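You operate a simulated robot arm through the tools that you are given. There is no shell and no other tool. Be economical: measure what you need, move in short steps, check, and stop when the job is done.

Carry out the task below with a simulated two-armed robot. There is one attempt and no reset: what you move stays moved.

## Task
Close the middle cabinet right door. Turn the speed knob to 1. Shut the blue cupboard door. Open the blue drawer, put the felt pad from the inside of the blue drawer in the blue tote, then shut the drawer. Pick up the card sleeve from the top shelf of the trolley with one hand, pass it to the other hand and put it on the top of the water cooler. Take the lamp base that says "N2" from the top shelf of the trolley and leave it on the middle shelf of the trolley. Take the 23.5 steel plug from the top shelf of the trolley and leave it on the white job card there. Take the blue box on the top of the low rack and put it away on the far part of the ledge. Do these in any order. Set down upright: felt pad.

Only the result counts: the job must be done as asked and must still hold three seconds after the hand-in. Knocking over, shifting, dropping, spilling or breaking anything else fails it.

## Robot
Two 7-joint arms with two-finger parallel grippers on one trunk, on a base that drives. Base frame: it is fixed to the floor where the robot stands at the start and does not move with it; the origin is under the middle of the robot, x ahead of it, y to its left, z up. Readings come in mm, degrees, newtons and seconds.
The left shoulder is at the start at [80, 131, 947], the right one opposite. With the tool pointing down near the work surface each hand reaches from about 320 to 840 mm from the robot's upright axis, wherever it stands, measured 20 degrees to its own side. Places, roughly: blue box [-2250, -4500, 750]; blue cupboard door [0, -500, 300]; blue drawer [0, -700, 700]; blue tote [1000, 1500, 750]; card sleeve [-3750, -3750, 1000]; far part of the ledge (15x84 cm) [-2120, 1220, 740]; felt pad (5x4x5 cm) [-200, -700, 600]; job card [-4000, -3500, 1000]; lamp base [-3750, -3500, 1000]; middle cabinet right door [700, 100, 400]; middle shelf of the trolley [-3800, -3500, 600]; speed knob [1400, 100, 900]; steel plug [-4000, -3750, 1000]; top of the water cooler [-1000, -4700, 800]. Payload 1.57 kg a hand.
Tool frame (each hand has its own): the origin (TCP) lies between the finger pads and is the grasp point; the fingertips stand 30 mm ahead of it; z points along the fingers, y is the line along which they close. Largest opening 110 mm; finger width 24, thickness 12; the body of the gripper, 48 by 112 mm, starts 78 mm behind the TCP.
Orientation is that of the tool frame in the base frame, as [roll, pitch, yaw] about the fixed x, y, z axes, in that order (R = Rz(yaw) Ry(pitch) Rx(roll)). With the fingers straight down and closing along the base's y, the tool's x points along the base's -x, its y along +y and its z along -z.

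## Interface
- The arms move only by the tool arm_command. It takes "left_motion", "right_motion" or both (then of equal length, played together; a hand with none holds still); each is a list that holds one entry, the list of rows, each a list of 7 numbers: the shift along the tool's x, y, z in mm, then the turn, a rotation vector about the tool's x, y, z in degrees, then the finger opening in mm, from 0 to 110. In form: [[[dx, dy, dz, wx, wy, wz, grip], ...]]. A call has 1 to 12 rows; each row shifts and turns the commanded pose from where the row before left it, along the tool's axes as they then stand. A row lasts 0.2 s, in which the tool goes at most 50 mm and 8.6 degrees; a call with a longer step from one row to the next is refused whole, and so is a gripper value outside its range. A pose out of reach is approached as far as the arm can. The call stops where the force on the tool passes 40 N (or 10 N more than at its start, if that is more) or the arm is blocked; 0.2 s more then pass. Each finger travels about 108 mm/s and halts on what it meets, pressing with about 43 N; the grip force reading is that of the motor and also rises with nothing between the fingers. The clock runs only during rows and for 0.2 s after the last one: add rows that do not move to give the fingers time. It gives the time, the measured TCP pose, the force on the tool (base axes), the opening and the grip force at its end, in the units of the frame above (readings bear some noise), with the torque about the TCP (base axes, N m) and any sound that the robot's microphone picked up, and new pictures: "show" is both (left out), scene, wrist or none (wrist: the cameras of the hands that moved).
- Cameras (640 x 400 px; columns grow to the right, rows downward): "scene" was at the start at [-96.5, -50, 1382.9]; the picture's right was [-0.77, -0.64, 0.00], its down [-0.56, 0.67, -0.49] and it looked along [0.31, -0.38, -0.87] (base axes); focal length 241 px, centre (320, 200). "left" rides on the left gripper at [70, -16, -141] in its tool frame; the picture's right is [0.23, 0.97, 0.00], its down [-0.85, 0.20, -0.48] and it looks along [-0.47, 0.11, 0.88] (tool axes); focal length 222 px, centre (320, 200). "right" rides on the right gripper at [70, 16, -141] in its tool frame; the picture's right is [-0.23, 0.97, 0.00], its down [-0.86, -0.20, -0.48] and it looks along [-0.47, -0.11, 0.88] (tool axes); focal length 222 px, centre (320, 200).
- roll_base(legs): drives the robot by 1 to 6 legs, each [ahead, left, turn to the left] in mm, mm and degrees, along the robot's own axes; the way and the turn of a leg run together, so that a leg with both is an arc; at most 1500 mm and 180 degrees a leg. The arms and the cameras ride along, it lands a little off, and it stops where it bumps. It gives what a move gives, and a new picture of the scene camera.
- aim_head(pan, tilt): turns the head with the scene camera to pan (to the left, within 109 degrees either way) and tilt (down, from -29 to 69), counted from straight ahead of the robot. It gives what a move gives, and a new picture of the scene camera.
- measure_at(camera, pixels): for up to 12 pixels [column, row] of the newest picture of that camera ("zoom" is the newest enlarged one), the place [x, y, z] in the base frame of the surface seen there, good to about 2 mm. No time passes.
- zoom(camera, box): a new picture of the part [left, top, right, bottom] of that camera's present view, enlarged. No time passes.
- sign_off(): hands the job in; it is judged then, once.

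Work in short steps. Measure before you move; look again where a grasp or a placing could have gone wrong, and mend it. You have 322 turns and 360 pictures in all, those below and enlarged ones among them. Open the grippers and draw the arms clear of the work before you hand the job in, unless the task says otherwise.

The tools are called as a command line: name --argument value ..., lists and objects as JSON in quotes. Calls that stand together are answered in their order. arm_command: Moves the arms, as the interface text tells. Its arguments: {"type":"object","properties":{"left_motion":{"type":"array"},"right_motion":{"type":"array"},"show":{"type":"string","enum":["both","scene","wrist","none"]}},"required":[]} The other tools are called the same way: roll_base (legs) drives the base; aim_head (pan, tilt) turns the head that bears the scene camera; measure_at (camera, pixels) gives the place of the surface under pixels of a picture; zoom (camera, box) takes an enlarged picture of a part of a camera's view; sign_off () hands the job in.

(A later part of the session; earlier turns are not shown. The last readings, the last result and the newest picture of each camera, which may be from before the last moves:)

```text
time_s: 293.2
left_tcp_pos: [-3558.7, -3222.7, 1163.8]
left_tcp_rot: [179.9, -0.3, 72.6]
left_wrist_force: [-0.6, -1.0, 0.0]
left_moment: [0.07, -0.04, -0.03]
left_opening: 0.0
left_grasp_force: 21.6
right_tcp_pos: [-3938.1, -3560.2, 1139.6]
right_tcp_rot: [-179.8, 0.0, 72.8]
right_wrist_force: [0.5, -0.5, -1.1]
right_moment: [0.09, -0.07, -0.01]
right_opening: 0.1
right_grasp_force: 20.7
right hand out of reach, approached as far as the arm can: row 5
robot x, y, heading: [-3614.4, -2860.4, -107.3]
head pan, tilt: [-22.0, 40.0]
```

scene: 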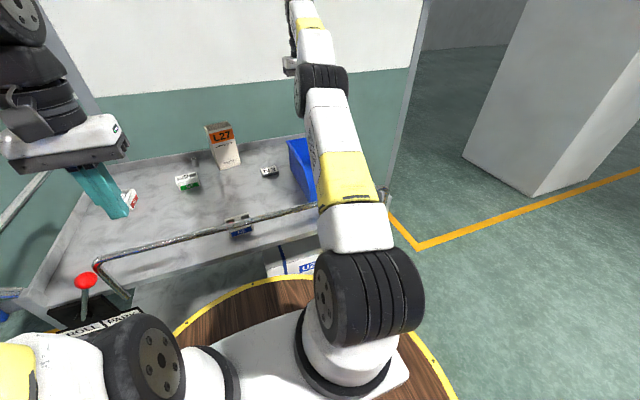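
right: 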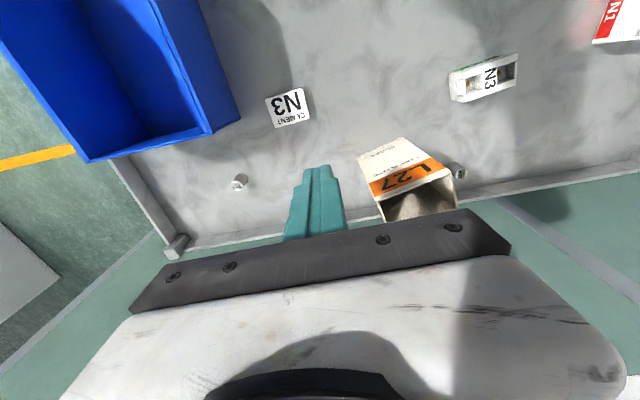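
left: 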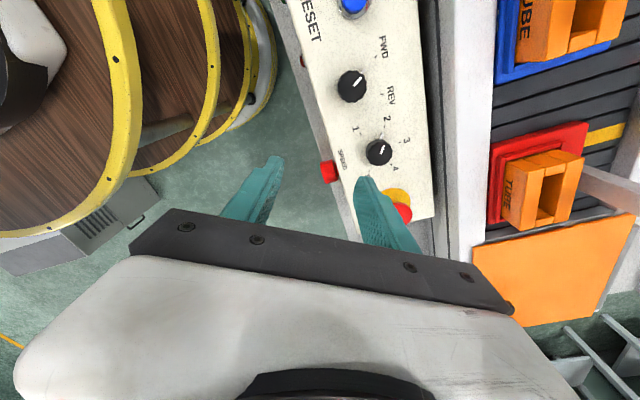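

The other plug is at (458,171). Zoom to read and measure.

zoom --camera "right" --box '[438, 155, 478, 185]'

measure_at --camera "right" --pixels '[[459, 174], [456, 165], [386, 160], [360, 160], [430, 160], [455, 180], [378, 222], [410, 140], [370, 200], [450, 175]]'

```text
13.33 times, centred on (458, 170) of right
```

zoom: 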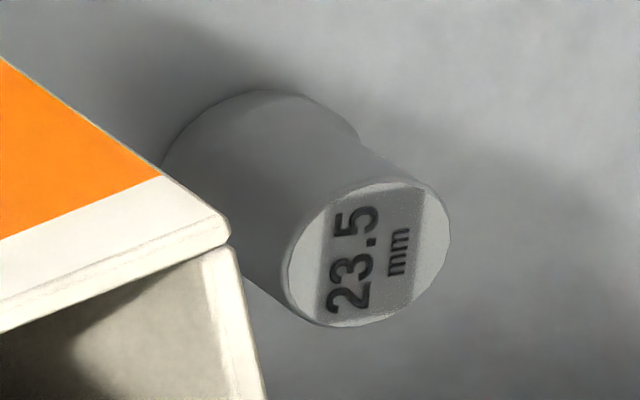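

```text
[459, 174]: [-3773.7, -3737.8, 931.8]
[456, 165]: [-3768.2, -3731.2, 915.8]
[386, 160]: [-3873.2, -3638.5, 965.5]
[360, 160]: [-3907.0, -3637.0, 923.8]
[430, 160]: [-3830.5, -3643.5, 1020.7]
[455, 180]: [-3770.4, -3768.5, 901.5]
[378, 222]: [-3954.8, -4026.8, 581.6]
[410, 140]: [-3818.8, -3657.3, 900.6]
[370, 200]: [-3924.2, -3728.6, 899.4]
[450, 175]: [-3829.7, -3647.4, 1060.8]
```

It reads 23.5 mm: base (-3772,-3739). The L27 card sleeve stands beside it, so I take that first. Raise/hold and measure the sleeve with the scene camera.

aim_head --pan -5 --tilt 35

zoom --camera "scene" --box '[220, 90, 420, 230]'

```text
time_s: 294.1
left_tcp_pos: [-3558.2, -3223.9, 1164.5]
left_tcp_rot: [179.9, -0.4, 72.6]
left_wrist_force: [-0.7, 0.4, -0.3]
left_moment: [-0.01, 0.01, 0.02]
left_opening: 0.0
left_grasp_force: 21.1
right_tcp_pos: [-3938.2, -3559.7, 1140.8]
right_tcp_rot: [-179.8, 0.3, 72.8]
right_wrist_force: [-0.1, -0.5, 0.6]
right_moment: [0.01, 0.0, 0.01]
right_opening: 0.2
right_grasp_force: 21.6
robot x, y, heading: [-3616.3, -2859.8, -107.4]
head pan, tilt: [-5.0, 35.0]
```

scene: 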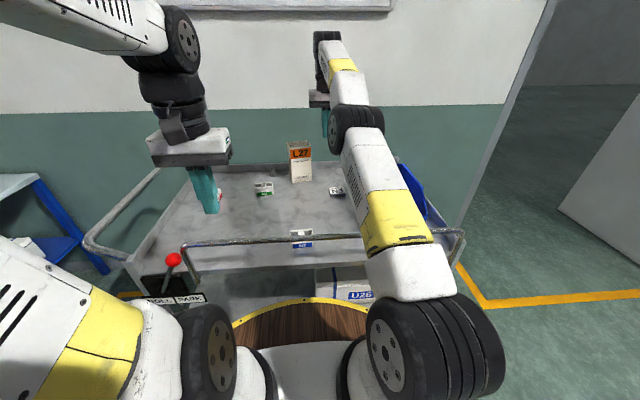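

```text
2.86 times, centred on (320, 160) of scene
```

zoom: 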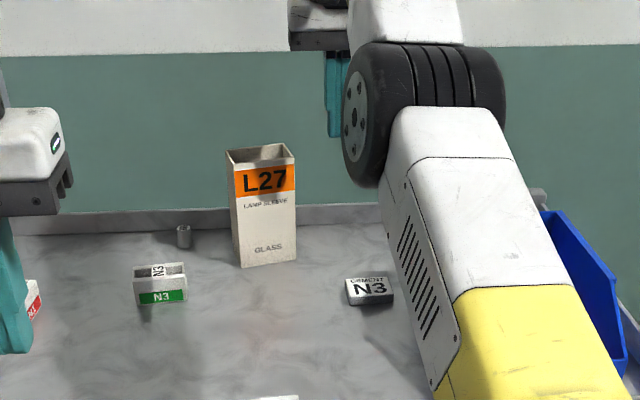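

measure_at --camera "zoom" --pixels '[[239, 264], [295, 258], [234, 165], [292, 159], [228, 152], [265, 180], [236, 230], [230, 200], [285, 145], [260, 172], [270, 395], [100, 380]]'

measure_at --camera "scene" --pixels '[[260, 241], [320, 238], [360, 235], [200, 262], [300, 265], [330, 262], [310, 250]]'

```text
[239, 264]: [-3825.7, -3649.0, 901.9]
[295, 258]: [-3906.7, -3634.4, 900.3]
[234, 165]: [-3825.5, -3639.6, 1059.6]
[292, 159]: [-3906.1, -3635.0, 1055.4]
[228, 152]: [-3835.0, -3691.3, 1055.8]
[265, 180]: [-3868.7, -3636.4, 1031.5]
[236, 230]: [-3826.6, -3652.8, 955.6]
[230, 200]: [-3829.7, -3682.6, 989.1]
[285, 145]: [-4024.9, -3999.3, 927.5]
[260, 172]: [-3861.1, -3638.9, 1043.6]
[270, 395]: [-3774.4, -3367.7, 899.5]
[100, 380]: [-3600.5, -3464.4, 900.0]
```

```text
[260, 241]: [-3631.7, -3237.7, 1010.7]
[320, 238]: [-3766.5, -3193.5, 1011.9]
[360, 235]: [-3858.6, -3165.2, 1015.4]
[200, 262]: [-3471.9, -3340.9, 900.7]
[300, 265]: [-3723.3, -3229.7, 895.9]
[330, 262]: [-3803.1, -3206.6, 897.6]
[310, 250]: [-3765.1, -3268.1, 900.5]
```

The sleeve is ~81×54×160 mm at base (-3870,-3667), turned ~10° from the trolley. The rail is at b=-4206; I drive 45 mm closer.

roll_base --legs '[[45, 0, 0]]'

arm_command --right_motion '[[[0, 0, 0, 0, 0, -5, 60], [0, 0, 0, 0, 0, -5, 110], [0, 0, 0, 0, 0, 0, 110]]]' --show "wrist"

```text
time_s: 294.9
left_tcp_pos: [-3571.3, -3265.6, 1164.2]
left_tcp_rot: [179.9, -0.3, 72.5]
left_wrist_force: [-0.4, -0.1, -0.6]
left_moment: [-0.02, 0.01, 0.01]
left_opening: 0.0
left_grasp_force: 20.8
right_tcp_pos: [-3952.1, -3602.7, 1139.6]
right_tcp_rot: [-179.8, 0.1, 72.9]
right_wrist_force: [0.9, 0.6, 0.2]
right_moment: [0.01, 0.0, 0.0]
right_opening: 0.0
right_grasp_force: 21.7
robot x, y, heading: [-3629.5, -2902.0, -107.3]
head pan, tilt: [-5.0, 35.0]
```

scene: 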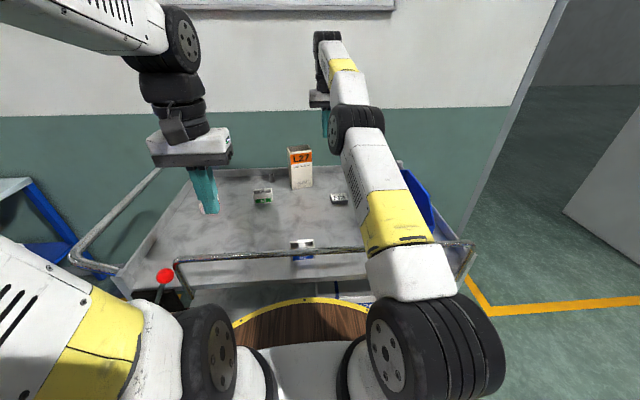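

```text
time_s: 295.8
left_tcp_pos: [-3571.3, -3266.4, 1164.6]
left_tcp_rot: [179.9, -0.2, 72.7]
left_wrist_force: [0.0, 0.0, -0.6]
left_moment: [-0.02, 0.0, 0.01]
left_opening: 0.1
left_grasp_force: 21.4
right_tcp_pos: [-3951.4, -3604.2, 1140.7]
right_tcp_rot: [-179.8, 0.1, 82.9]
right_wrist_force: [0.4, -0.7, 0.5]
right_moment: [-0.02, 0.01, -0.01]
right_opening: 110.0
right_grasp_force: 0.0
robot x, y, heading: [-3632.8, -2905.8, -107.2]
head pan, tilt: [-5.0, 35.0]
```

right: 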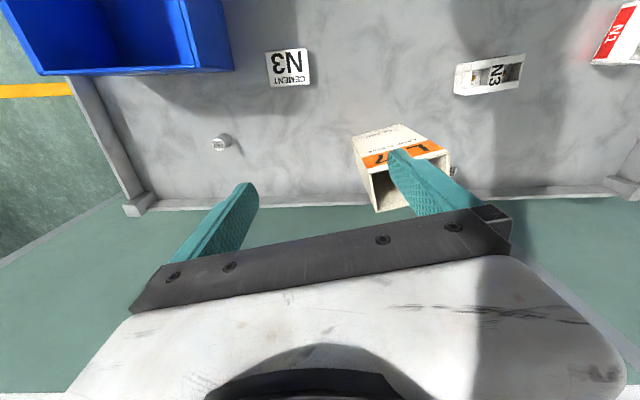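

The sleeve's open top is visible. Measure its rim corners.

zoom --camera "right" --box '[330, 110, 480, 220]'

measure_at --camera "zoom" --pixels '[[152, 245], [495, 150], [190, 415], [330, 395], [100, 130], [300, 60], [170, 330], [505, 250], [520, 300]]'

```text
3.64 times, centred on (405, 165) of right
```

zoom: 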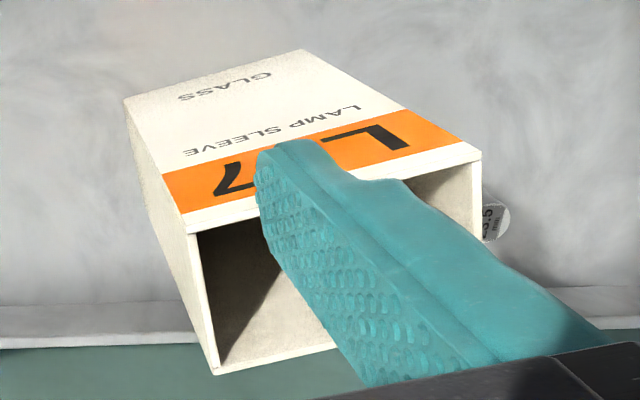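

```text
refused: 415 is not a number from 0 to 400
```

measure_at --camera "zoom" --pixels '[[188, 228], [478, 155], [216, 370], [330, 345], [130, 105], [300, 55], [195, 290], [200, 225], [470, 156]]'

```text
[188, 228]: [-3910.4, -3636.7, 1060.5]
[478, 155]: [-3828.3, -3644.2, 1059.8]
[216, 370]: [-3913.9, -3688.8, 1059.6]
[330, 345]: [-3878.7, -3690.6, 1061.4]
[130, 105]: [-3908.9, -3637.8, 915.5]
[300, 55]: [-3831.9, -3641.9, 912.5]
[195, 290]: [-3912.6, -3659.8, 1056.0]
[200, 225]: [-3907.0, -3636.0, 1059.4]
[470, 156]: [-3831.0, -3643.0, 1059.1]
```

Sleeve top centre is (-3871.6,-3666.4), z=1060. Move above it.

arm_command --right_motion '[[[0, 29, 0, 0, 0, -1.9, 110], [-17, 29, 0, 0, 0, 0, 110], [-17, 29, 0, 0, 0, 0, 110], [-17, 0, 0, 0, 0, 0, 110]]]' --show "wrist"

```text
time_s: 296.8
left_tcp_pos: [-3571.2, -3266.1, 1164.8]
left_tcp_rot: [180.0, -0.4, 72.6]
left_wrist_force: [-0.5, 0.8, 0.6]
left_moment: [0.0, 0.01, 0.0]
left_opening: 0.2
left_grasp_force: 21.6
right_tcp_pos: [-3865.6, -3622.8, 1126.7]
right_tcp_rot: [-179.7, 0.2, 84.8]
right_wrist_force: [0.7, 0.4, 0.0]
right_moment: [-0.01, -0.01, 0.01]
right_opening: 109.9
right_grasp_force: 0.1
right hand out of reach, approached as far as the arm can: row 2, 3, 4
robot x, y, heading: [-3627.7, -2899.9, -107.4]
head pan, tilt: [-5.0, 35.0]
```

right: 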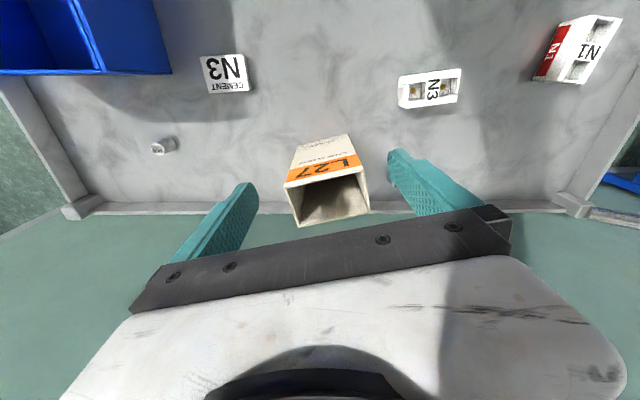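

Short by 44 mm. I tilt the tool 21° forward and go in along its axis around the sleeve's sides.

arm_command --right_motion '[[[0, 0, 0, 0, -7, 0, 110], [0, 0, 0, 0, -7, 0, 110], [0, 0, 0, 0, -7, 0, 110], [-1.8, -1, 28, 0, 0, 0, 110], [-1.8, -1, 28, 0, 0, 0, 110]]]' --show "wrist"

```text
time_s: 297.9
left_tcp_pos: [-3571.2, -3266.3, 1165.2]
left_tcp_rot: [179.9, -0.4, 72.6]
left_wrist_force: [-0.3, 0.2, 0.0]
left_moment: [-0.06, 0.02, 0.01]
left_opening: 0.2
left_grasp_force: 21.3
right_tcp_pos: [-3868.4, -3645.6, 1076.6]
right_tcp_rot: [-179.7, 21.1, 84.8]
right_wrist_force: [0.0, -0.5, 0.2]
right_moment: [-0.05, -0.03, 0.0]
right_opening: 110.1
right_grasp_force: 0.0
robot x, y, heading: [-3630.8, -2905.9, -107.2]
head pan, tilt: [-5.0, 35.0]
```

right: 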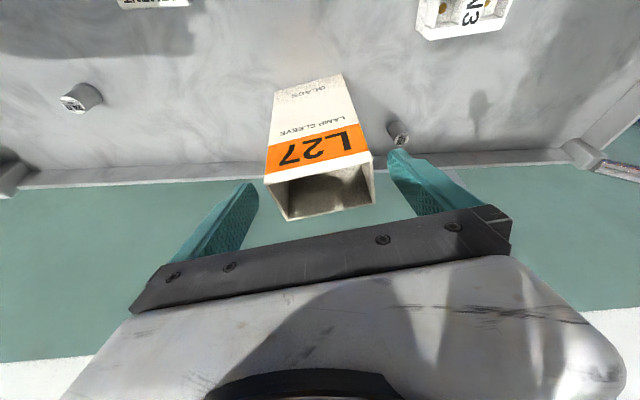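

Fingers straddle the sleeve. Go in 56 mm more and close.

arm_command --right_motion '[[[-1.5, -1, 28, 0, 0, 0, 110], [-1.5, -1, 28, 0, 0, 0, 110], [0, 0, 0, 0, 0, 0, 90], [0, 0, 0, 0, 0, 0, 70], [0, 0, 0, 0, 0, 0, 60], [0, 0, 0, 0, 0, 0, 60]]]' --show "wrist"

```text
time_s: 299.4
left_tcp_pos: [-3571.1, -3266.5, 1165.0]
left_tcp_rot: [180.0, -0.3, 72.6]
left_wrist_force: [-0.1, -0.1, -0.5]
left_moment: [0.07, 0.02, -0.02]
left_opening: 0.0
left_grasp_force: 21.5
right_tcp_pos: [-3874.5, -3667.0, 1024.3]
right_tcp_rot: [-179.7, 21.1, 84.9]
right_wrist_force: [0.6, -0.5, 0.4]
right_moment: [-0.1, -0.02, -0.01]
right_opening: 83.6
right_grasp_force: 43.3
robot x, y, heading: [-3630.0, -2905.1, -107.5]
head pan, tilt: [-5.0, 35.0]
```

right: 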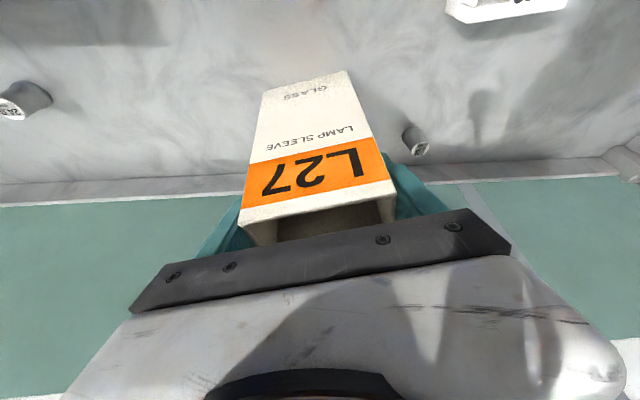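

Sleeve gripped (83.6 mm). Lift slowly straight up, then draw back toward me.

arm_command --right_motion '[[[-3, 0, -8, 0, 0, 0, 60], [-5, 0, -14, 0, 0, 0, 60], [-7, 0, -18, 0, 0, 0, 60], [-7, 0, -18, 0, 0, 0, 60], [0, 0, -22, 0, 0, 0, 60], [5, 0, -22, 0, 0, 0, 60], [10, 0, -20, 0, 0, 0, 60], [15, 0, -15, 0, 0, 0, 60], [20, 0, -10, 0, 0, 0, 60], [22, 0, -10, 0, 0, 0, 60]]]' --show "both"

```text
time_s: 301.6
left_tcp_pos: [-3570.7, -3266.7, 1164.1]
left_tcp_rot: [180.0, -0.2, 72.5]
left_wrist_force: [-0.2, 0.2, -1.1]
left_moment: [0.02, -0.03, -0.01]
left_opening: 0.1
left_grasp_force: 21.4
right_tcp_pos: [-3866.1, -3564.2, 1151.9]
right_tcp_rot: [-179.8, 21.1, 84.9]
right_wrist_force: [0.4, -0.4, -1.0]
right_moment: [0.03, 0.0, 0.02]
right_opening: 83.4
right_grasp_force: 43.3
robot x, y, heading: [-3628.5, -2901.1, -107.2]
head pan, tilt: [-5.0, 35.0]
```

scene: 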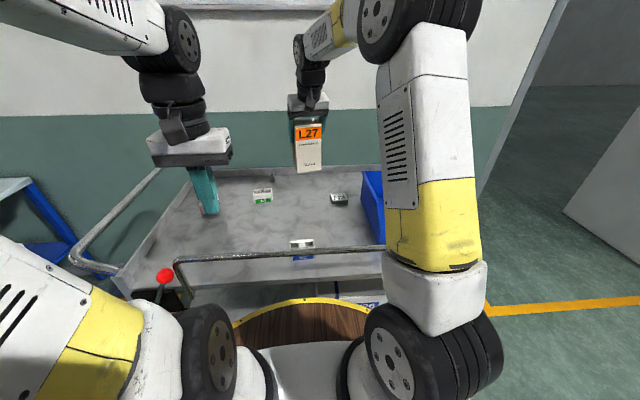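
right: 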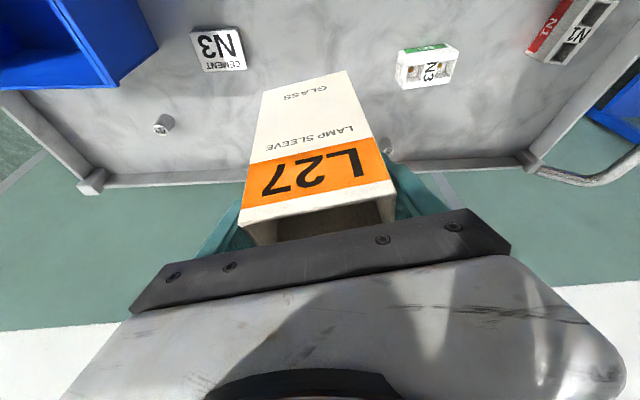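

Sleeve is held. Raise 40 mm more and reverse the robot 450 mm away from the trolley for the handover.

arm_command --right_motion '[[[-7, 0, -18, 0, 0, 0, 60], [-7, 0, -18, 0, 0, 0, 60]]]' --show "none"

roll_base --legs '[[-450, 0, 0]]'

```text
time_s: 302.1
left_tcp_pos: [-3570.5, -3266.3, 1164.5]
left_tcp_rot: [179.9, -0.3, 72.6]
left_wrist_force: [-0.9, -0.2, -0.4]
left_moment: [-0.01, 0.01, 0.02]
left_opening: 0.0
left_grasp_force: 21.0
right_tcp_pos: [-3865.0, -3563.7, 1189.7]
right_tcp_rot: [-179.7, 21.0, 84.9]
right_wrist_force: [0.0, -0.2, -0.6]
right_moment: [0.01, -0.03, -0.02]
right_opening: 83.5
right_grasp_force: 43.0
robot x, y, heading: [-3628.7, -2905.4, -107.3]
head pan, tilt: [-5.0, 35.0]
```

```text
time_s: 304.9
left_tcp_pos: [-3438.2, -2839.0, 1164.3]
left_tcp_rot: [179.9, -0.3, 72.4]
left_wrist_force: [-0.6, -0.9, 0.2]
left_moment: [-0.03, -0.01, 0.0]
left_opening: 0.3
left_grasp_force: 21.7
right_tcp_pos: [-3733.3, -3136.5, 1189.9]
right_tcp_rot: [-179.7, 21.2, 84.8]
right_wrist_force: [-0.2, -0.4, -0.2]
right_moment: [0.01, 0.02, -0.05]
right_opening: 83.1
right_grasp_force: 42.5
robot x, y, heading: [-3492.3, -2474.3, -107.8]
head pan, tilt: [-5.0, 35.0]
```

scene: 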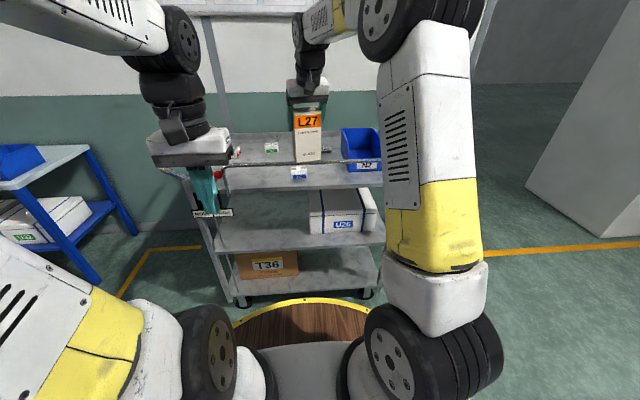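

Now bring the sleeve in front of me upright and start turning the left hand to point right.

arm_command --right_motion '[[[20, 0, 0, 0, 5.3, 0, 60], [20, 0, 0, 0, 5.3, 0, 60], [20, 0, 0, 0, 5.3, 0, 60], [20, 0, 0, 0, 5.2, 0, 60], [22, 0, 8, 0, 0, 3, 60], [22, 0, 8, 0, 0, 3, 60], [22, 0, 8, 0, 0, 3.3, 60], [22, 0, 8, 0, 0, 3.3, 60], [22, 0, 8, 0, 0, 0, 60], [15, 0, 8, 0, 0, 0, 60]]]' --left_motion '[[[0, 40, 25, 0, 0, 0, 50], [0, 40, 25, 0, 0, 0, 90], [0, 40, 25, 0, 0, 0, 90], [0, 40, 25, 0, 0, 0, 90], [0, 30, 20, 0, 0, 0, 90], [0, 0, 0, 8.5, 0, 0, 90], [0, 0, 0, 8.5, 0, 0, 90], [0, 0, 0, 8.5, 0, 0, 90], [0, 0, 0, 8.5, 0, 0, 90], [0, 0, 0, 8.5, 0, 0, 90]]]' --show "scene"

```text
time_s: 307.1
left_tcp_pos: [-3257.2, -2895.0, 1044.7]
left_tcp_rot: [-137.4, -0.2, 72.4]
left_wrist_force: [-0.7, -0.5, -0.6]
left_moment: [-0.03, -0.06, 0.01]
left_opening: 90.0
left_grasp_force: 0.0
right_tcp_pos: [-3700.4, -2938.5, 1123.1]
right_tcp_rot: [-179.7, 0.1, 71.9]
right_wrist_force: [0.5, -0.8, 0.5]
right_moment: [-0.02, 0.01, -0.04]
right_opening: 83.2
right_grasp_force: 43.1
robot x, y, heading: [-3496.1, -2476.1, -107.8]
head pan, tilt: [-5.0, 35.0]
```

scene: 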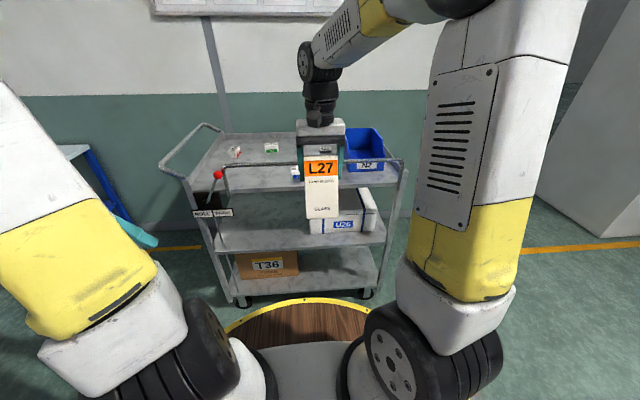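

Continue rotating the left hand to horizontal, moving forward to the sleeve's depth, then roll it.

arm_command --left_motion '[[[-35, 0, 0, 8.5, 0, 0, 90], [-35, 0, 0, 8.5, 0, 0, 90], [-35, 0, 0, 8.5, 0, 0, 90], [-35, 0, 0, 8.5, 0, 0, 90], [-35, 0, 0, 8.5, 0, 0, 90], [0, 0, 0, 4.9, 0, 0, 90], [0, 0, 0, 0, 0, -8.5, 90], [0, 0, 0, 0, 0, -8.5, 90], [0, 0, 0, 0, 0, -8.5, 90], [0, 0, 0, 0, 0, -8.5, 90], [0, 0, 0, 0, 0, -8.5, 90], [0, 0, 0, 0, 0, -8.5, 90]]]' --show "both"

```text
time_s: 309.7
left_tcp_pos: [-3309.7, -3062.1, 1044.0]
left_tcp_rot: [-90.2, -51.4, 72.7]
left_wrist_force: [-0.9, -0.1, 0.2]
left_moment: [0.02, 0.02, 0.0]
left_opening: 90.2
left_grasp_force: 0.1
right_tcp_pos: [-3700.6, -2938.1, 1123.3]
right_tcp_rot: [-179.7, 0.1, 72.0]
right_wrist_force: [-0.2, 0.3, -0.2]
right_moment: [-0.04, 0.0, -0.01]
right_opening: 83.2
right_grasp_force: 43.3
robot x, y, heading: [-3491.6, -2475.8, -107.5]
head pan, tilt: [-5.0, 35.0]
```

scene: 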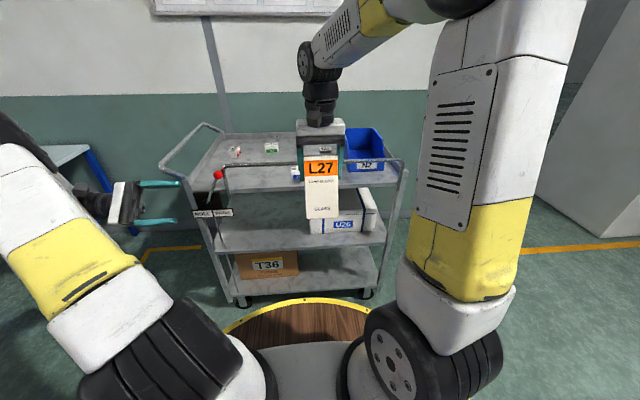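
left: 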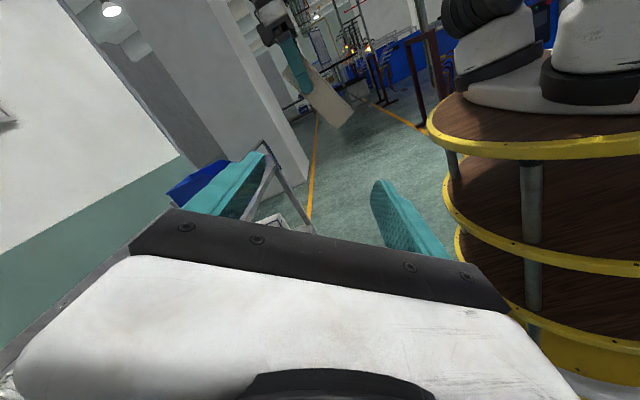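

Aligned. Finish the roll and advance 300 mm toward the sleeve.

arm_command --left_motion '[[[0, 0, 0, 0, 0, -7.7, 90], [0, 0, 0, 0, 0, -7.7, 90], [0, 0, 0, 0, 0, -7.7, 90], [0, 0, 0, 0, 0, -7.7, 90], [0, 0, 0, 0, 0, -7.7, 90], [0, 0, 40, 0, 0, 0, 90], [0, 0, 40, 0, 0, 0, 90], [0, 0, 40, 0, 0, 0, 90], [0, 0, 40, 0, 0, 0, 90], [0, 0, 40, 0, 0, 0, 90], [0, 0, 40, 0, 0, 0, 90], [0, 0, 40, 0, 0, 0, 90]]]' --show "both"

```text
time_s: 312.3
left_tcp_pos: [-3574.0, -2976.4, 1043.3]
left_tcp_rot: [-137.9, -89.8, 120.3]
left_wrist_force: [0.6, 0.5, 0.3]
left_moment: [0.01, 0.02, 0.01]
left_opening: 89.8
left_grasp_force: 0.0
right_tcp_pos: [-3699.6, -2937.9, 1124.5]
right_tcp_rot: [-179.8, 0.1, 71.9]
right_wrist_force: [-0.1, 0.0, -0.8]
right_moment: [-0.04, 0.01, 0.0]
right_opening: 83.5
right_grasp_force: 43.1
robot x, y, heading: [-3493.4, -2475.4, -107.2]
head pan, tilt: [-5.0, 35.0]
```

scene: 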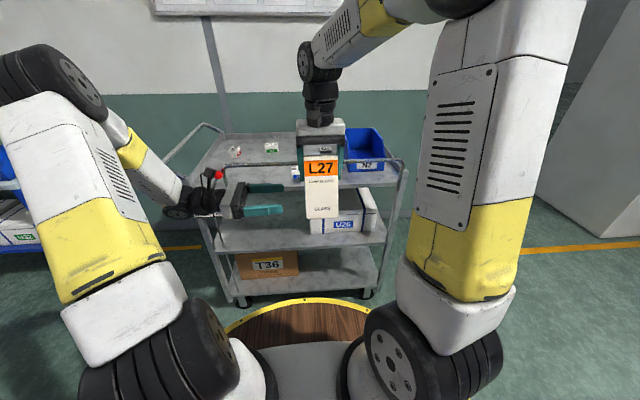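
left: 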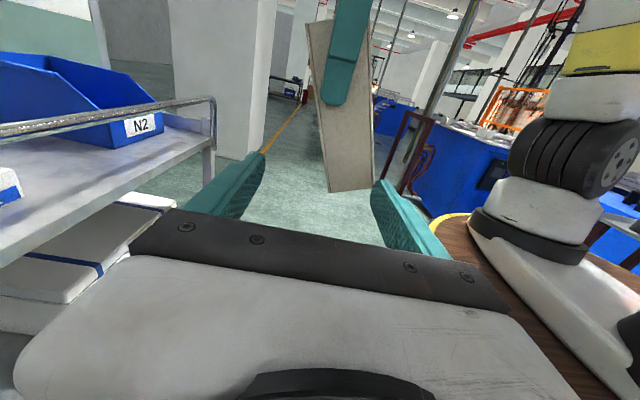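

Check the sleeve's position in the left view by measuring its left face.

measure_at --camera "left" --pixels '[[332, 180], [350, 185], [368, 180], [325, 130], [370, 130], [340, 60], [320, 60], [345, 30]]'

```text
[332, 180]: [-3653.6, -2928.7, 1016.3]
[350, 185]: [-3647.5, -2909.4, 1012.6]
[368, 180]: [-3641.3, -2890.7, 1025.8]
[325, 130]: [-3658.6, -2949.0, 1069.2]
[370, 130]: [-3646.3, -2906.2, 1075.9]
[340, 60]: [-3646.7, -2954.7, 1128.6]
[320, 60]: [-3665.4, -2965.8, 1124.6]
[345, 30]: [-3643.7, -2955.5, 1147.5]
```

The sleeve hangs tilted because I untilted the hand after gripping. I tilt the right hand forward again by 21° to bring the sleeve upright.

arm_command --right_motion '[[[0, 0, 0, 0, -5.3, 0, 60], [0, 0, 0, 0, -5.3, 0, 60], [0, 0, 0, 0, -5.3, 0, 60], [0, 0, 0, 0, -5.2, 0, 60]]]' --show "none"

arm_command --left_motion '[[[0, 0, 0, 0, 0, 0, 90]]]' --show "wrist"

```text
time_s: 313.3
left_tcp_pos: [-3574.4, -2978.0, 1043.7]
left_tcp_rot: [-136.1, -89.6, 118.5]
left_wrist_force: [0.0, -0.5, 0.4]
left_moment: [0.03, 0.01, -0.01]
left_opening: 90.2
left_grasp_force: 0.1
right_tcp_pos: [-3699.6, -2935.9, 1123.4]
right_tcp_rot: [-179.7, 21.2, 72.1]
right_wrist_force: [-0.3, -0.2, -0.5]
right_moment: [0.01, 0.0, -0.02]
right_opening: 83.5
right_grasp_force: 43.4
robot x, y, heading: [-3496.7, -2474.6, -107.7]
head pan, tilt: [-5.0, 35.0]
```

```text
time_s: 313.7
left_tcp_pos: [-3574.7, -2977.2, 1043.0]
left_tcp_rot: [-135.0, -89.7, 117.4]
left_wrist_force: [0.0, -0.2, 0.3]
left_moment: [-0.01, 0.02, 0.0]
left_opening: 89.9
left_grasp_force: 0.0
right_tcp_pos: [-3700.4, -2935.2, 1124.1]
right_tcp_rot: [-179.7, 21.2, 72.0]
right_wrist_force: [-0.1, 1.0, -1.0]
right_moment: [0.0, 0.02, 0.03]
right_opening: 83.4
right_grasp_force: 43.1
robot x, y, heading: [-3493.2, -2473.4, -107.5]
head pan, tilt: [-5.0, 35.0]
```

left: 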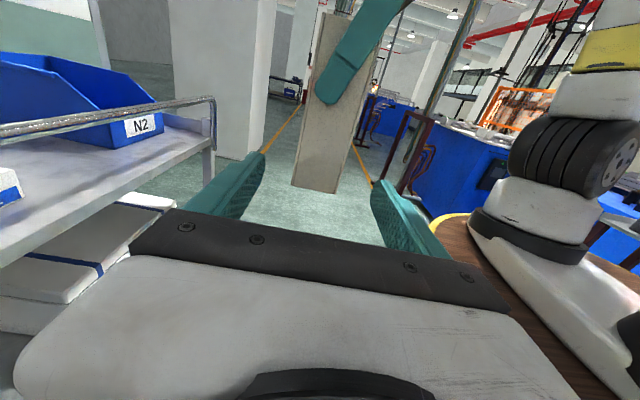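

Upright and centred now. Advance 118 mm and close the left fingers on the sleeve's lower part.

arm_command --left_motion '[[[0, 0, 35, 0, 0, 0, 90], [0, 0, 35, 0, 0, 0, 90], [0, 0, 30, 0, 0, 0, 90], [0, 0, 18, 0, 0, 0, 90], [0, 0, 0, 0, 0, 0, 70], [0, 0, 0, 0, 0, 0, 50], [0, 0, 0, 0, 0, 0, 30], [0, 0, 0, 0, 0, 0, 30]]]' --show "both"

```text
time_s: 315.5
left_tcp_pos: [-3687.9, -2941.1, 1042.3]
left_tcp_rot: [-116.9, -89.7, 99.1]
left_wrist_force: [9.9, 20.5, 4.1]
left_moment: [-0.57, 0.51, -0.62]
left_opening: 53.1
left_grasp_force: 43.1
right_tcp_pos: [-3701.4, -2938.6, 1124.2]
right_tcp_rot: [-179.8, 21.4, 72.0]
right_wrist_force: [-10.9, -18.8, -4.9]
right_moment: [-1.07, 0.33, 0.29]
right_opening: 83.4
right_grasp_force: 43.1
robot x, y, heading: [-3494.5, -2474.9, -107.7]
head pan, tilt: [-5.0, 35.0]
```

scene: 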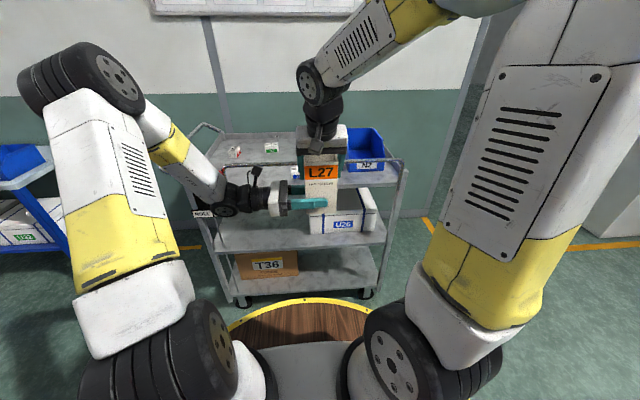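
left: 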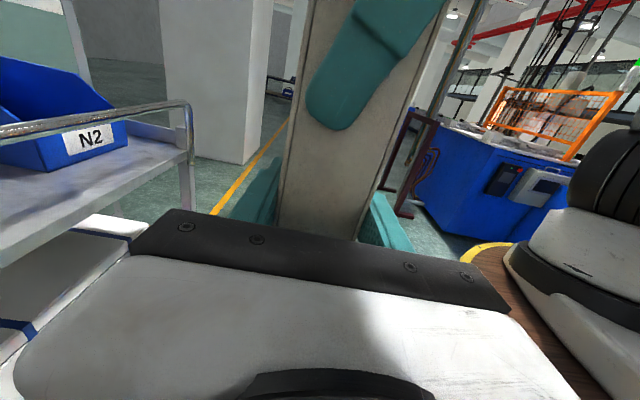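

Both hands hold the sleeve (left 53 mm). Open the right hand and withdraw it upward along its axis.

arm_command --right_motion '[[[0, 0, 0, 0, 0, 0, 95], [0, 0, 0, 0, 0, 0, 110], [0, 0, 0, 0, 0, 0, 110], [0, 0, -25, 0, 0, 0, 110], [0, 0, -35, 0, 0, 0, 110], [0, 0, -40, 0, 0, 0, 110], [0, 0, -40, 0, 0, 0, 110]]]' --show "scene"

```text
time_s: 317.1
left_tcp_pos: [-3688.6, -2942.3, 1041.8]
left_tcp_rot: [-137.5, -89.7, 119.9]
left_wrist_force: [0.2, 0.9, -0.3]
left_moment: [0.02, 0.0, -0.02]
left_opening: 53.1
left_grasp_force: 43.0
right_tcp_pos: [-3682.4, -2888.0, 1255.6]
right_tcp_rot: [-179.7, 21.1, 72.1]
right_wrist_force: [-0.1, 0.7, -0.4]
right_moment: [-0.02, 0.0, 0.01]
right_opening: 110.1
right_grasp_force: 0.1
robot x, y, heading: [-3495.0, -2477.4, -107.4]
head pan, tilt: [-5.0, 35.0]
```

scene: 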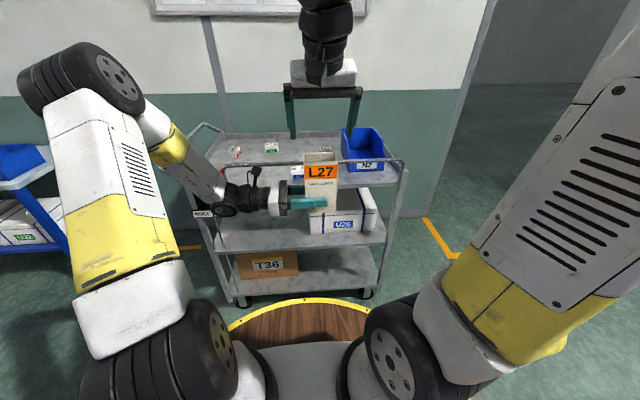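

Handover done. Fold the right arm to its side and draw the left hand with the sleeve a little closer.

arm_command --right_motion '[[[0, -40, 0, 0, 7, 0, 80], [0, -40, 0, 0, 7, 0, 40], [0, -40, 0, 0, 7, 0, 0], [0, -40, 0, 0, 0, 0, 0], [0, -40, 20, 0, 0, 0, 0], [0, -30, 40, 0, 0, 0, 0], [0, 0, 45, 0, 0, 0, 0], [0, 0, 45, 0, 0, 0, 0], [0, 0, 45, 0, 0, 0, 0], [0, 0, 40, 0, 0, 0, 0]]]' --left_motion '[[[0, 0, 0, 0, 0, 0, 30], [0, 0, 0, 0, 0, 0, 30], [0, 5, -5, 0, 0, 0, 30], [0, 10, -10, 0, 0, 0, 30], [0, 15, -15, 0, 0, 0, 30], [0, 15, -15, 0, 0, 0, 30], [0, 15, -15, 0, 0, 0, 30], [0, 15, -15, 0, 0, 0, 30], [0, 10, -10, 0, 0, 0, 30], [0, 5, -5, 0, 0, 0, 30]]]' --show "scene"

```text
time_s: 319.3
left_tcp_pos: [-3575.9, -2882.3, 1042.6]
left_tcp_rot: [-133.5, -89.6, 115.8]
left_wrist_force: [-0.1, 1.1, 0.5]
left_moment: [-0.02, -0.01, 0.04]
left_opening: 52.9
left_grasp_force: 42.7
right_tcp_pos: [-3904.0, -2818.0, 1022.4]
right_tcp_rot: [-179.7, 0.2, 72.0]
right_wrist_force: [-0.1, 0.4, 1.0]
right_moment: [-0.01, -0.01, -0.03]
right_opening: 0.0
right_grasp_force: 20.6
robot x, y, heading: [-3494.4, -2473.9, -107.3]
head pan, tilt: [-5.0, 35.0]
```

scene: 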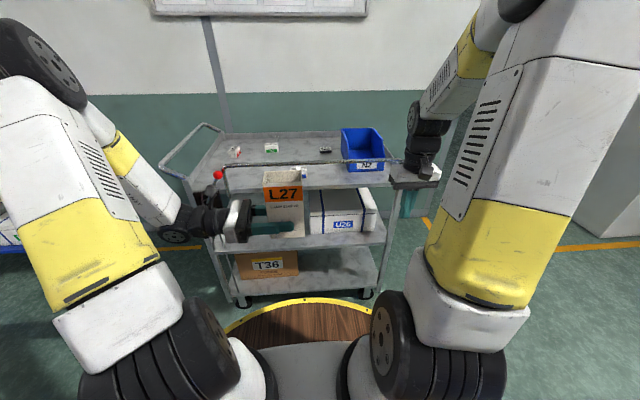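

Now drive sideways along the aisle to the water cooler (a≈680).

roll_base --legs '[[180, 0, -0.8], [0, 1500, 0], [0, 1500, 0], [0, 200, 0]]'

aim_head --pan 0 --tilt 35

```text
time_s: 336.0
left_tcp_pos: [-608.2, -4051.9, 1042.8]
left_tcp_rot: [-135.5, -89.8, 116.3]
left_wrist_force: [0.7, -0.4, 0.5]
left_moment: [0.05, -0.01, 0.0]
left_opening: 53.0
left_grasp_force: 43.2
right_tcp_pos: [-934.8, -3978.1, 1022.6]
right_tcp_rot: [-179.7, 0.2, 70.4]
right_wrist_force: [0.0, 0.0, 0.4]
right_moment: [-0.01, 0.01, 0.04]
right_opening: 0.1
right_grasp_force: 21.8
robot x, y, heading: [-516.7, -3645.8, -109.3]
head pan, tilt: [-5.0, 35.0]
```

scene: 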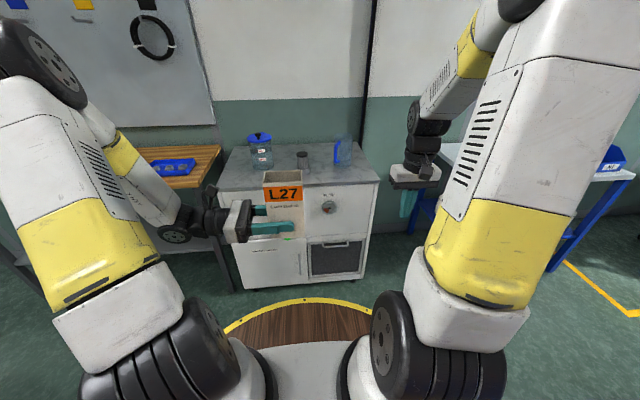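

```text
time_s: 336.6
left_tcp_pos: [-607.5, -4053.7, 1043.1]
left_tcp_rot: [-135.4, -89.7, 116.2]
left_wrist_force: [0.3, 0.1, 0.2]
left_moment: [-0.03, -0.01, 0.01]
left_opening: 53.3
left_grasp_force: 43.1
right_tcp_pos: [-932.3, -3979.1, 1021.6]
right_tcp_rot: [-179.7, 0.2, 70.4]
right_wrist_force: [0.7, 1.1, -0.2]
right_moment: [0.0, 0.01, 0.0]
right_opening: 0.4
right_grasp_force: 21.2
robot x, y, heading: [-515.9, -3649.1, -108.9]
head pan, tilt: [0.0, 35.0]
```

scene: 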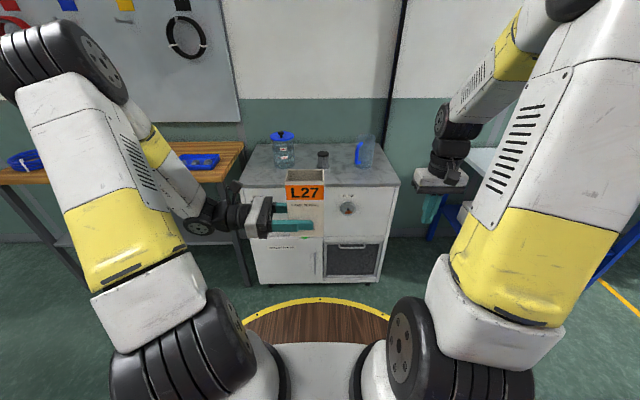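

The cooler is ahead with jars at the back of its top and free space at the front. Measure the top.

measure_at --camera "scene" --pixels '[[245, 188], [395, 183], [345, 175], [340, 185], [260, 150], [385, 148], [284, 160], [322, 162], [365, 160], [265, 180], [375, 175]]'

zoom --camera "scene" --box '[220, 110, 420, 240]'

```text
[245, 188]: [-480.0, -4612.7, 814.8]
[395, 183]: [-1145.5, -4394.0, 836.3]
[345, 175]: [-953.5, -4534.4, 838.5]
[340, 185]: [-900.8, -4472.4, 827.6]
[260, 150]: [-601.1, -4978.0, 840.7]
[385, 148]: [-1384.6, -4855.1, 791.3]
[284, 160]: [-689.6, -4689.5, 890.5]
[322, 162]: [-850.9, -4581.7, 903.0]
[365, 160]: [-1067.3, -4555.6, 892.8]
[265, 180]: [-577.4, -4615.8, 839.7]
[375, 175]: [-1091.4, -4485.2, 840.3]
```

```text
3.08 times, centred on (320, 175) of scene
```

zoom: 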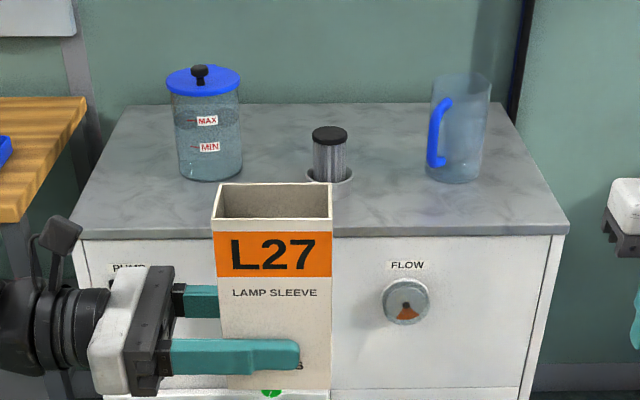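

Top z≈839; jar, filter and jug are at the back. I measure their bases and the front edge accurately.

measure_at --camera "zoom" --pixels '[[210, 179], [180, 165], [240, 165], [308, 175], [352, 176], [330, 186], [428, 165], [455, 182], [485, 175], [110, 232], [560, 230], [400, 222]]'

```text
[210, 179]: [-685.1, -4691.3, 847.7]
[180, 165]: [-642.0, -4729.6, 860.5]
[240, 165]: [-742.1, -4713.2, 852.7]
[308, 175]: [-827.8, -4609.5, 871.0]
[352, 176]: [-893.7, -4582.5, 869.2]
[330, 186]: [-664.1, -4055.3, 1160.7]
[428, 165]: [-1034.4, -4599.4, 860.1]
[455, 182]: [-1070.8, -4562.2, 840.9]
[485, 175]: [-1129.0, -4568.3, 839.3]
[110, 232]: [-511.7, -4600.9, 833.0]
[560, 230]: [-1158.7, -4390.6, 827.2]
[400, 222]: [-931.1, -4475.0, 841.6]
```

Everything stands behind b≈-4615, so the sleeve fits at room (705,-4577) with my gripper passing in front of the jar. Retract the right hand, then drive 480 mm closer and 30 mm left.

arm_command --right_motion '[[[30, 0, -20, 0, 0, 0, 0], [30, 0, -20, 0, 0, 0, 0], [30, 0, -20, 0, 0, 0, 0]]]' --show "none"

roll_base --legs '[[0, 0, 0.8], [480, 30, 0]]'

```text
time_s: 337.4
left_tcp_pos: [-607.9, -4051.9, 1042.4]
left_tcp_rot: [-138.7, -89.8, 119.7]
left_wrist_force: [0.4, 0.2, -0.1]
left_moment: [-0.01, 0.02, -0.02]
left_opening: 52.9
left_grasp_force: 43.0
right_tcp_pos: [-902.9, -3896.6, 1082.4]
right_tcp_rot: [-179.7, 0.1, 70.6]
right_wrist_force: [-0.5, -1.0, -0.1]
right_moment: [0.04, -0.03, -0.02]
right_opening: 0.0
right_grasp_force: 21.1
robot x, y, heading: [-514.1, -3645.7, -108.8]
head pan, tilt: [0.0, 35.0]
```

```text
time_s: 340.7
left_tcp_pos: [-721.0, -4522.7, 1042.9]
left_tcp_rot: [-134.8, -89.7, 117.0]
left_wrist_force: [-0.3, 1.1, -0.1]
left_moment: [0.03, -0.01, 0.03]
left_opening: 53.2
left_grasp_force: 43.1
right_tcp_pos: [-1019.1, -4373.6, 1081.8]
right_tcp_rot: [-179.7, 0.2, 71.7]
right_wrist_force: [-0.4, -1.0, -0.1]
right_moment: [0.01, -0.01, 0.01]
right_opening: 0.3
right_grasp_force: 21.4
robot x, y, heading: [-638.3, -4113.2, -107.9]
head pan, tilt: [0.0, 35.0]
```

scene: 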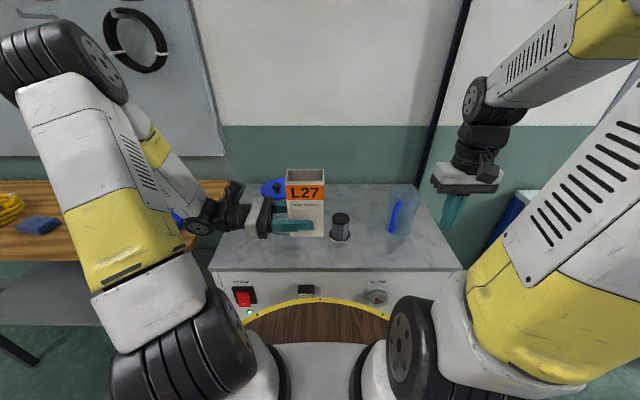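

TCP is at room (720,-4523). Move the sleeve 54 mm further forward and lower 140 mm, then check.

arm_command --left_motion '[[[0, -18, 0, 0, 0, 0, 30], [0, -18, 0, 0, 0, 0, 30], [0, -18, 0, 0, 0, 0, 30], [-15, 0, 0, 0, 0, 0, 30], [-20, 0, 0, 0, 0, 0, 30], [-20, 0, 0, 0, 0, 0, 30], [-20, 0, 0, 0, 0, 0, 30], [-20, 0, 0, 0, 0, 0, 30], [-20, 0, 0, 0, 0, 0, 30], [-15, 0, 0, 0, 0, 0, 30], [-10, 0, 0, 0, 0, 0, 30]]]' --show "scene"

zoom --camera "scene" --box '[200, 150, 420, 290]'

```text
time_s: 343.1
left_tcp_pos: [-736.4, -4574.6, 902.6]
left_tcp_rot: [-130.6, -89.6, 112.7]
left_wrist_force: [-0.3, 0.8, 0.7]
left_moment: [0.03, 0.02, 0.0]
left_opening: 52.9
left_grasp_force: 42.7
right_tcp_pos: [-1018.6, -4373.8, 1081.9]
right_tcp_rot: [-179.8, 0.2, 71.7]
right_wrist_force: [-0.6, 0.6, 0.9]
right_moment: [-0.02, 0.0, -0.02]
right_opening: 0.0
right_grasp_force: 21.1
robot x, y, heading: [-634.8, -4118.7, -108.1]
head pan, tilt: [0.0, 35.0]
```

scene: 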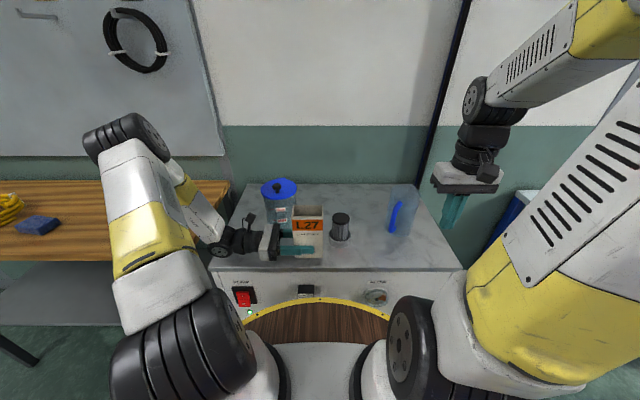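

```text
2.86 times, centred on (310, 220) of scene
```

zoom: 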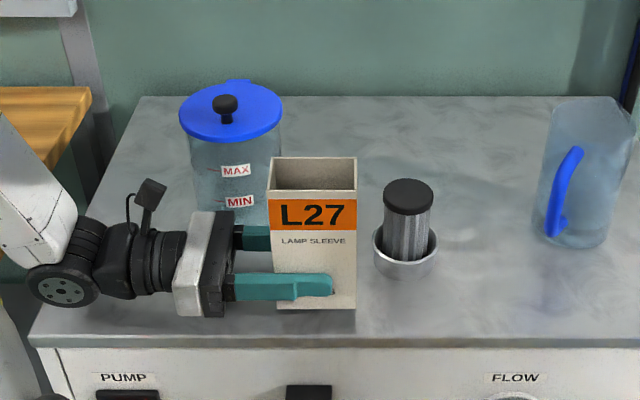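

Clear of the jar and filter. Lower the last ~20 mm in small steps.

arm_command --left_motion '[[[-8, 0, 0, 0, 0, 0, 30], [-6, 0, 0, 0, 0, 0, 30], [-2, 0, 0, 0, 0, 0, 30], [-1.5, 0, 0, 0, 0, 0, 30], [-1.5, 0, 0, 0, 0, 0, 30], [-1, 0, 0, 0, 0, 0, 30]]]' --show "wrist"

measure_at --camera "scene" --pixels '[[320, 258], [298, 258], [330, 262]]'

```text
time_s: 344.5
left_tcp_pos: [-736.9, -4576.5, 884.4]
left_tcp_rot: [-92.0, -89.6, 74.1]
left_wrist_force: [5.4, -7.3, 38.9]
left_moment: [-0.88, -4.09, -0.6]
left_opening: 52.9
left_grasp_force: 42.4
right_tcp_pos: [-1018.7, -4373.1, 1082.0]
right_tcp_rot: [-179.7, 0.3, 71.5]
right_wrist_force: [0.0, -0.4, -0.5]
right_moment: [0.0, 0.0, 0.01]
right_opening: 0.0
right_grasp_force: 21.5
robot x, y, heading: [-638.3, -4114.9, -107.8]
head pan, tilt: [0.0, 35.0]
```

left: 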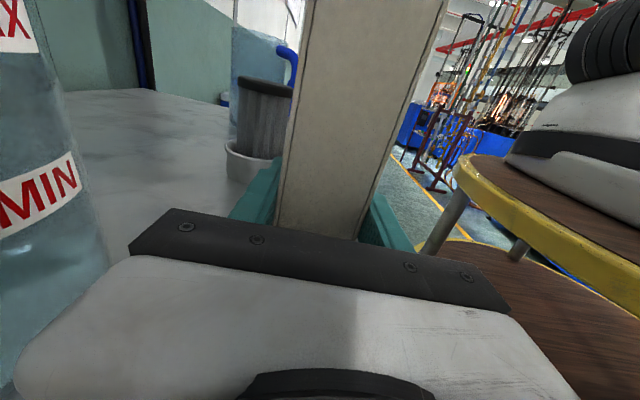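

```text
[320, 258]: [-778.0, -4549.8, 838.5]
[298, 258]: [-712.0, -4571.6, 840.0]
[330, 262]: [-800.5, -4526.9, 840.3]
```

Contact felt (39 N). Ease up slightly, open, and withdraw to the left.

arm_command --left_motion '[[[1.5, 0, 0, 0, 0, 0, 30], [0, 0, 0, 0, 0, 0, 56], [0, 0, 0, 0, 0, 0, 66], [0, 0, 0, 0, 0, 0, 76], [0, 0, 0, 0, 0, 0, 76], [0, 0, -15, 0, 0, 0, 76], [0, 0, -25, 0, 0, 0, 76], [0, 0, -35, 0, 0, 0, 76], [0, 0, -35, 0, 0, 0, 76]]]' --show "scene"

zoom --camera "scene" --box '[200, 150, 420, 290]'

```text
time_s: 346.5
left_tcp_pos: [-642.8, -4604.7, 889.2]
left_tcp_rot: [-12.8, -89.7, -5.9]
left_wrist_force: [-0.1, 0.4, 0.2]
left_moment: [0.0, -0.02, 0.02]
left_opening: 76.1
left_grasp_force: 0.1
right_tcp_pos: [-1023.3, -4369.5, 1081.8]
right_tcp_rot: [-180.0, 0.2, 71.5]
right_wrist_force: [0.6, 0.2, -0.2]
right_moment: [-0.03, 0.0, -0.04]
right_opening: 0.0
right_grasp_force: 21.2
robot x, y, heading: [-643.0, -4119.0, -108.0]
head pan, tilt: [0.0, 35.0]
```

scene: 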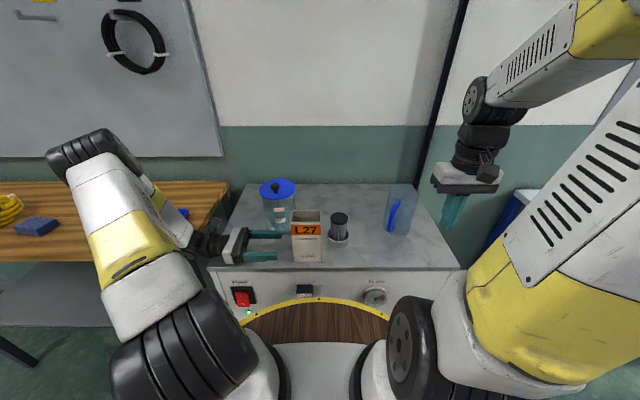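

```text
2.86 times, centred on (310, 220) of scene
```

zoom: 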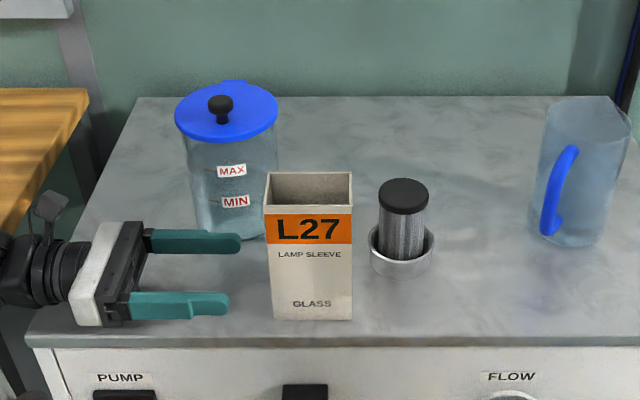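

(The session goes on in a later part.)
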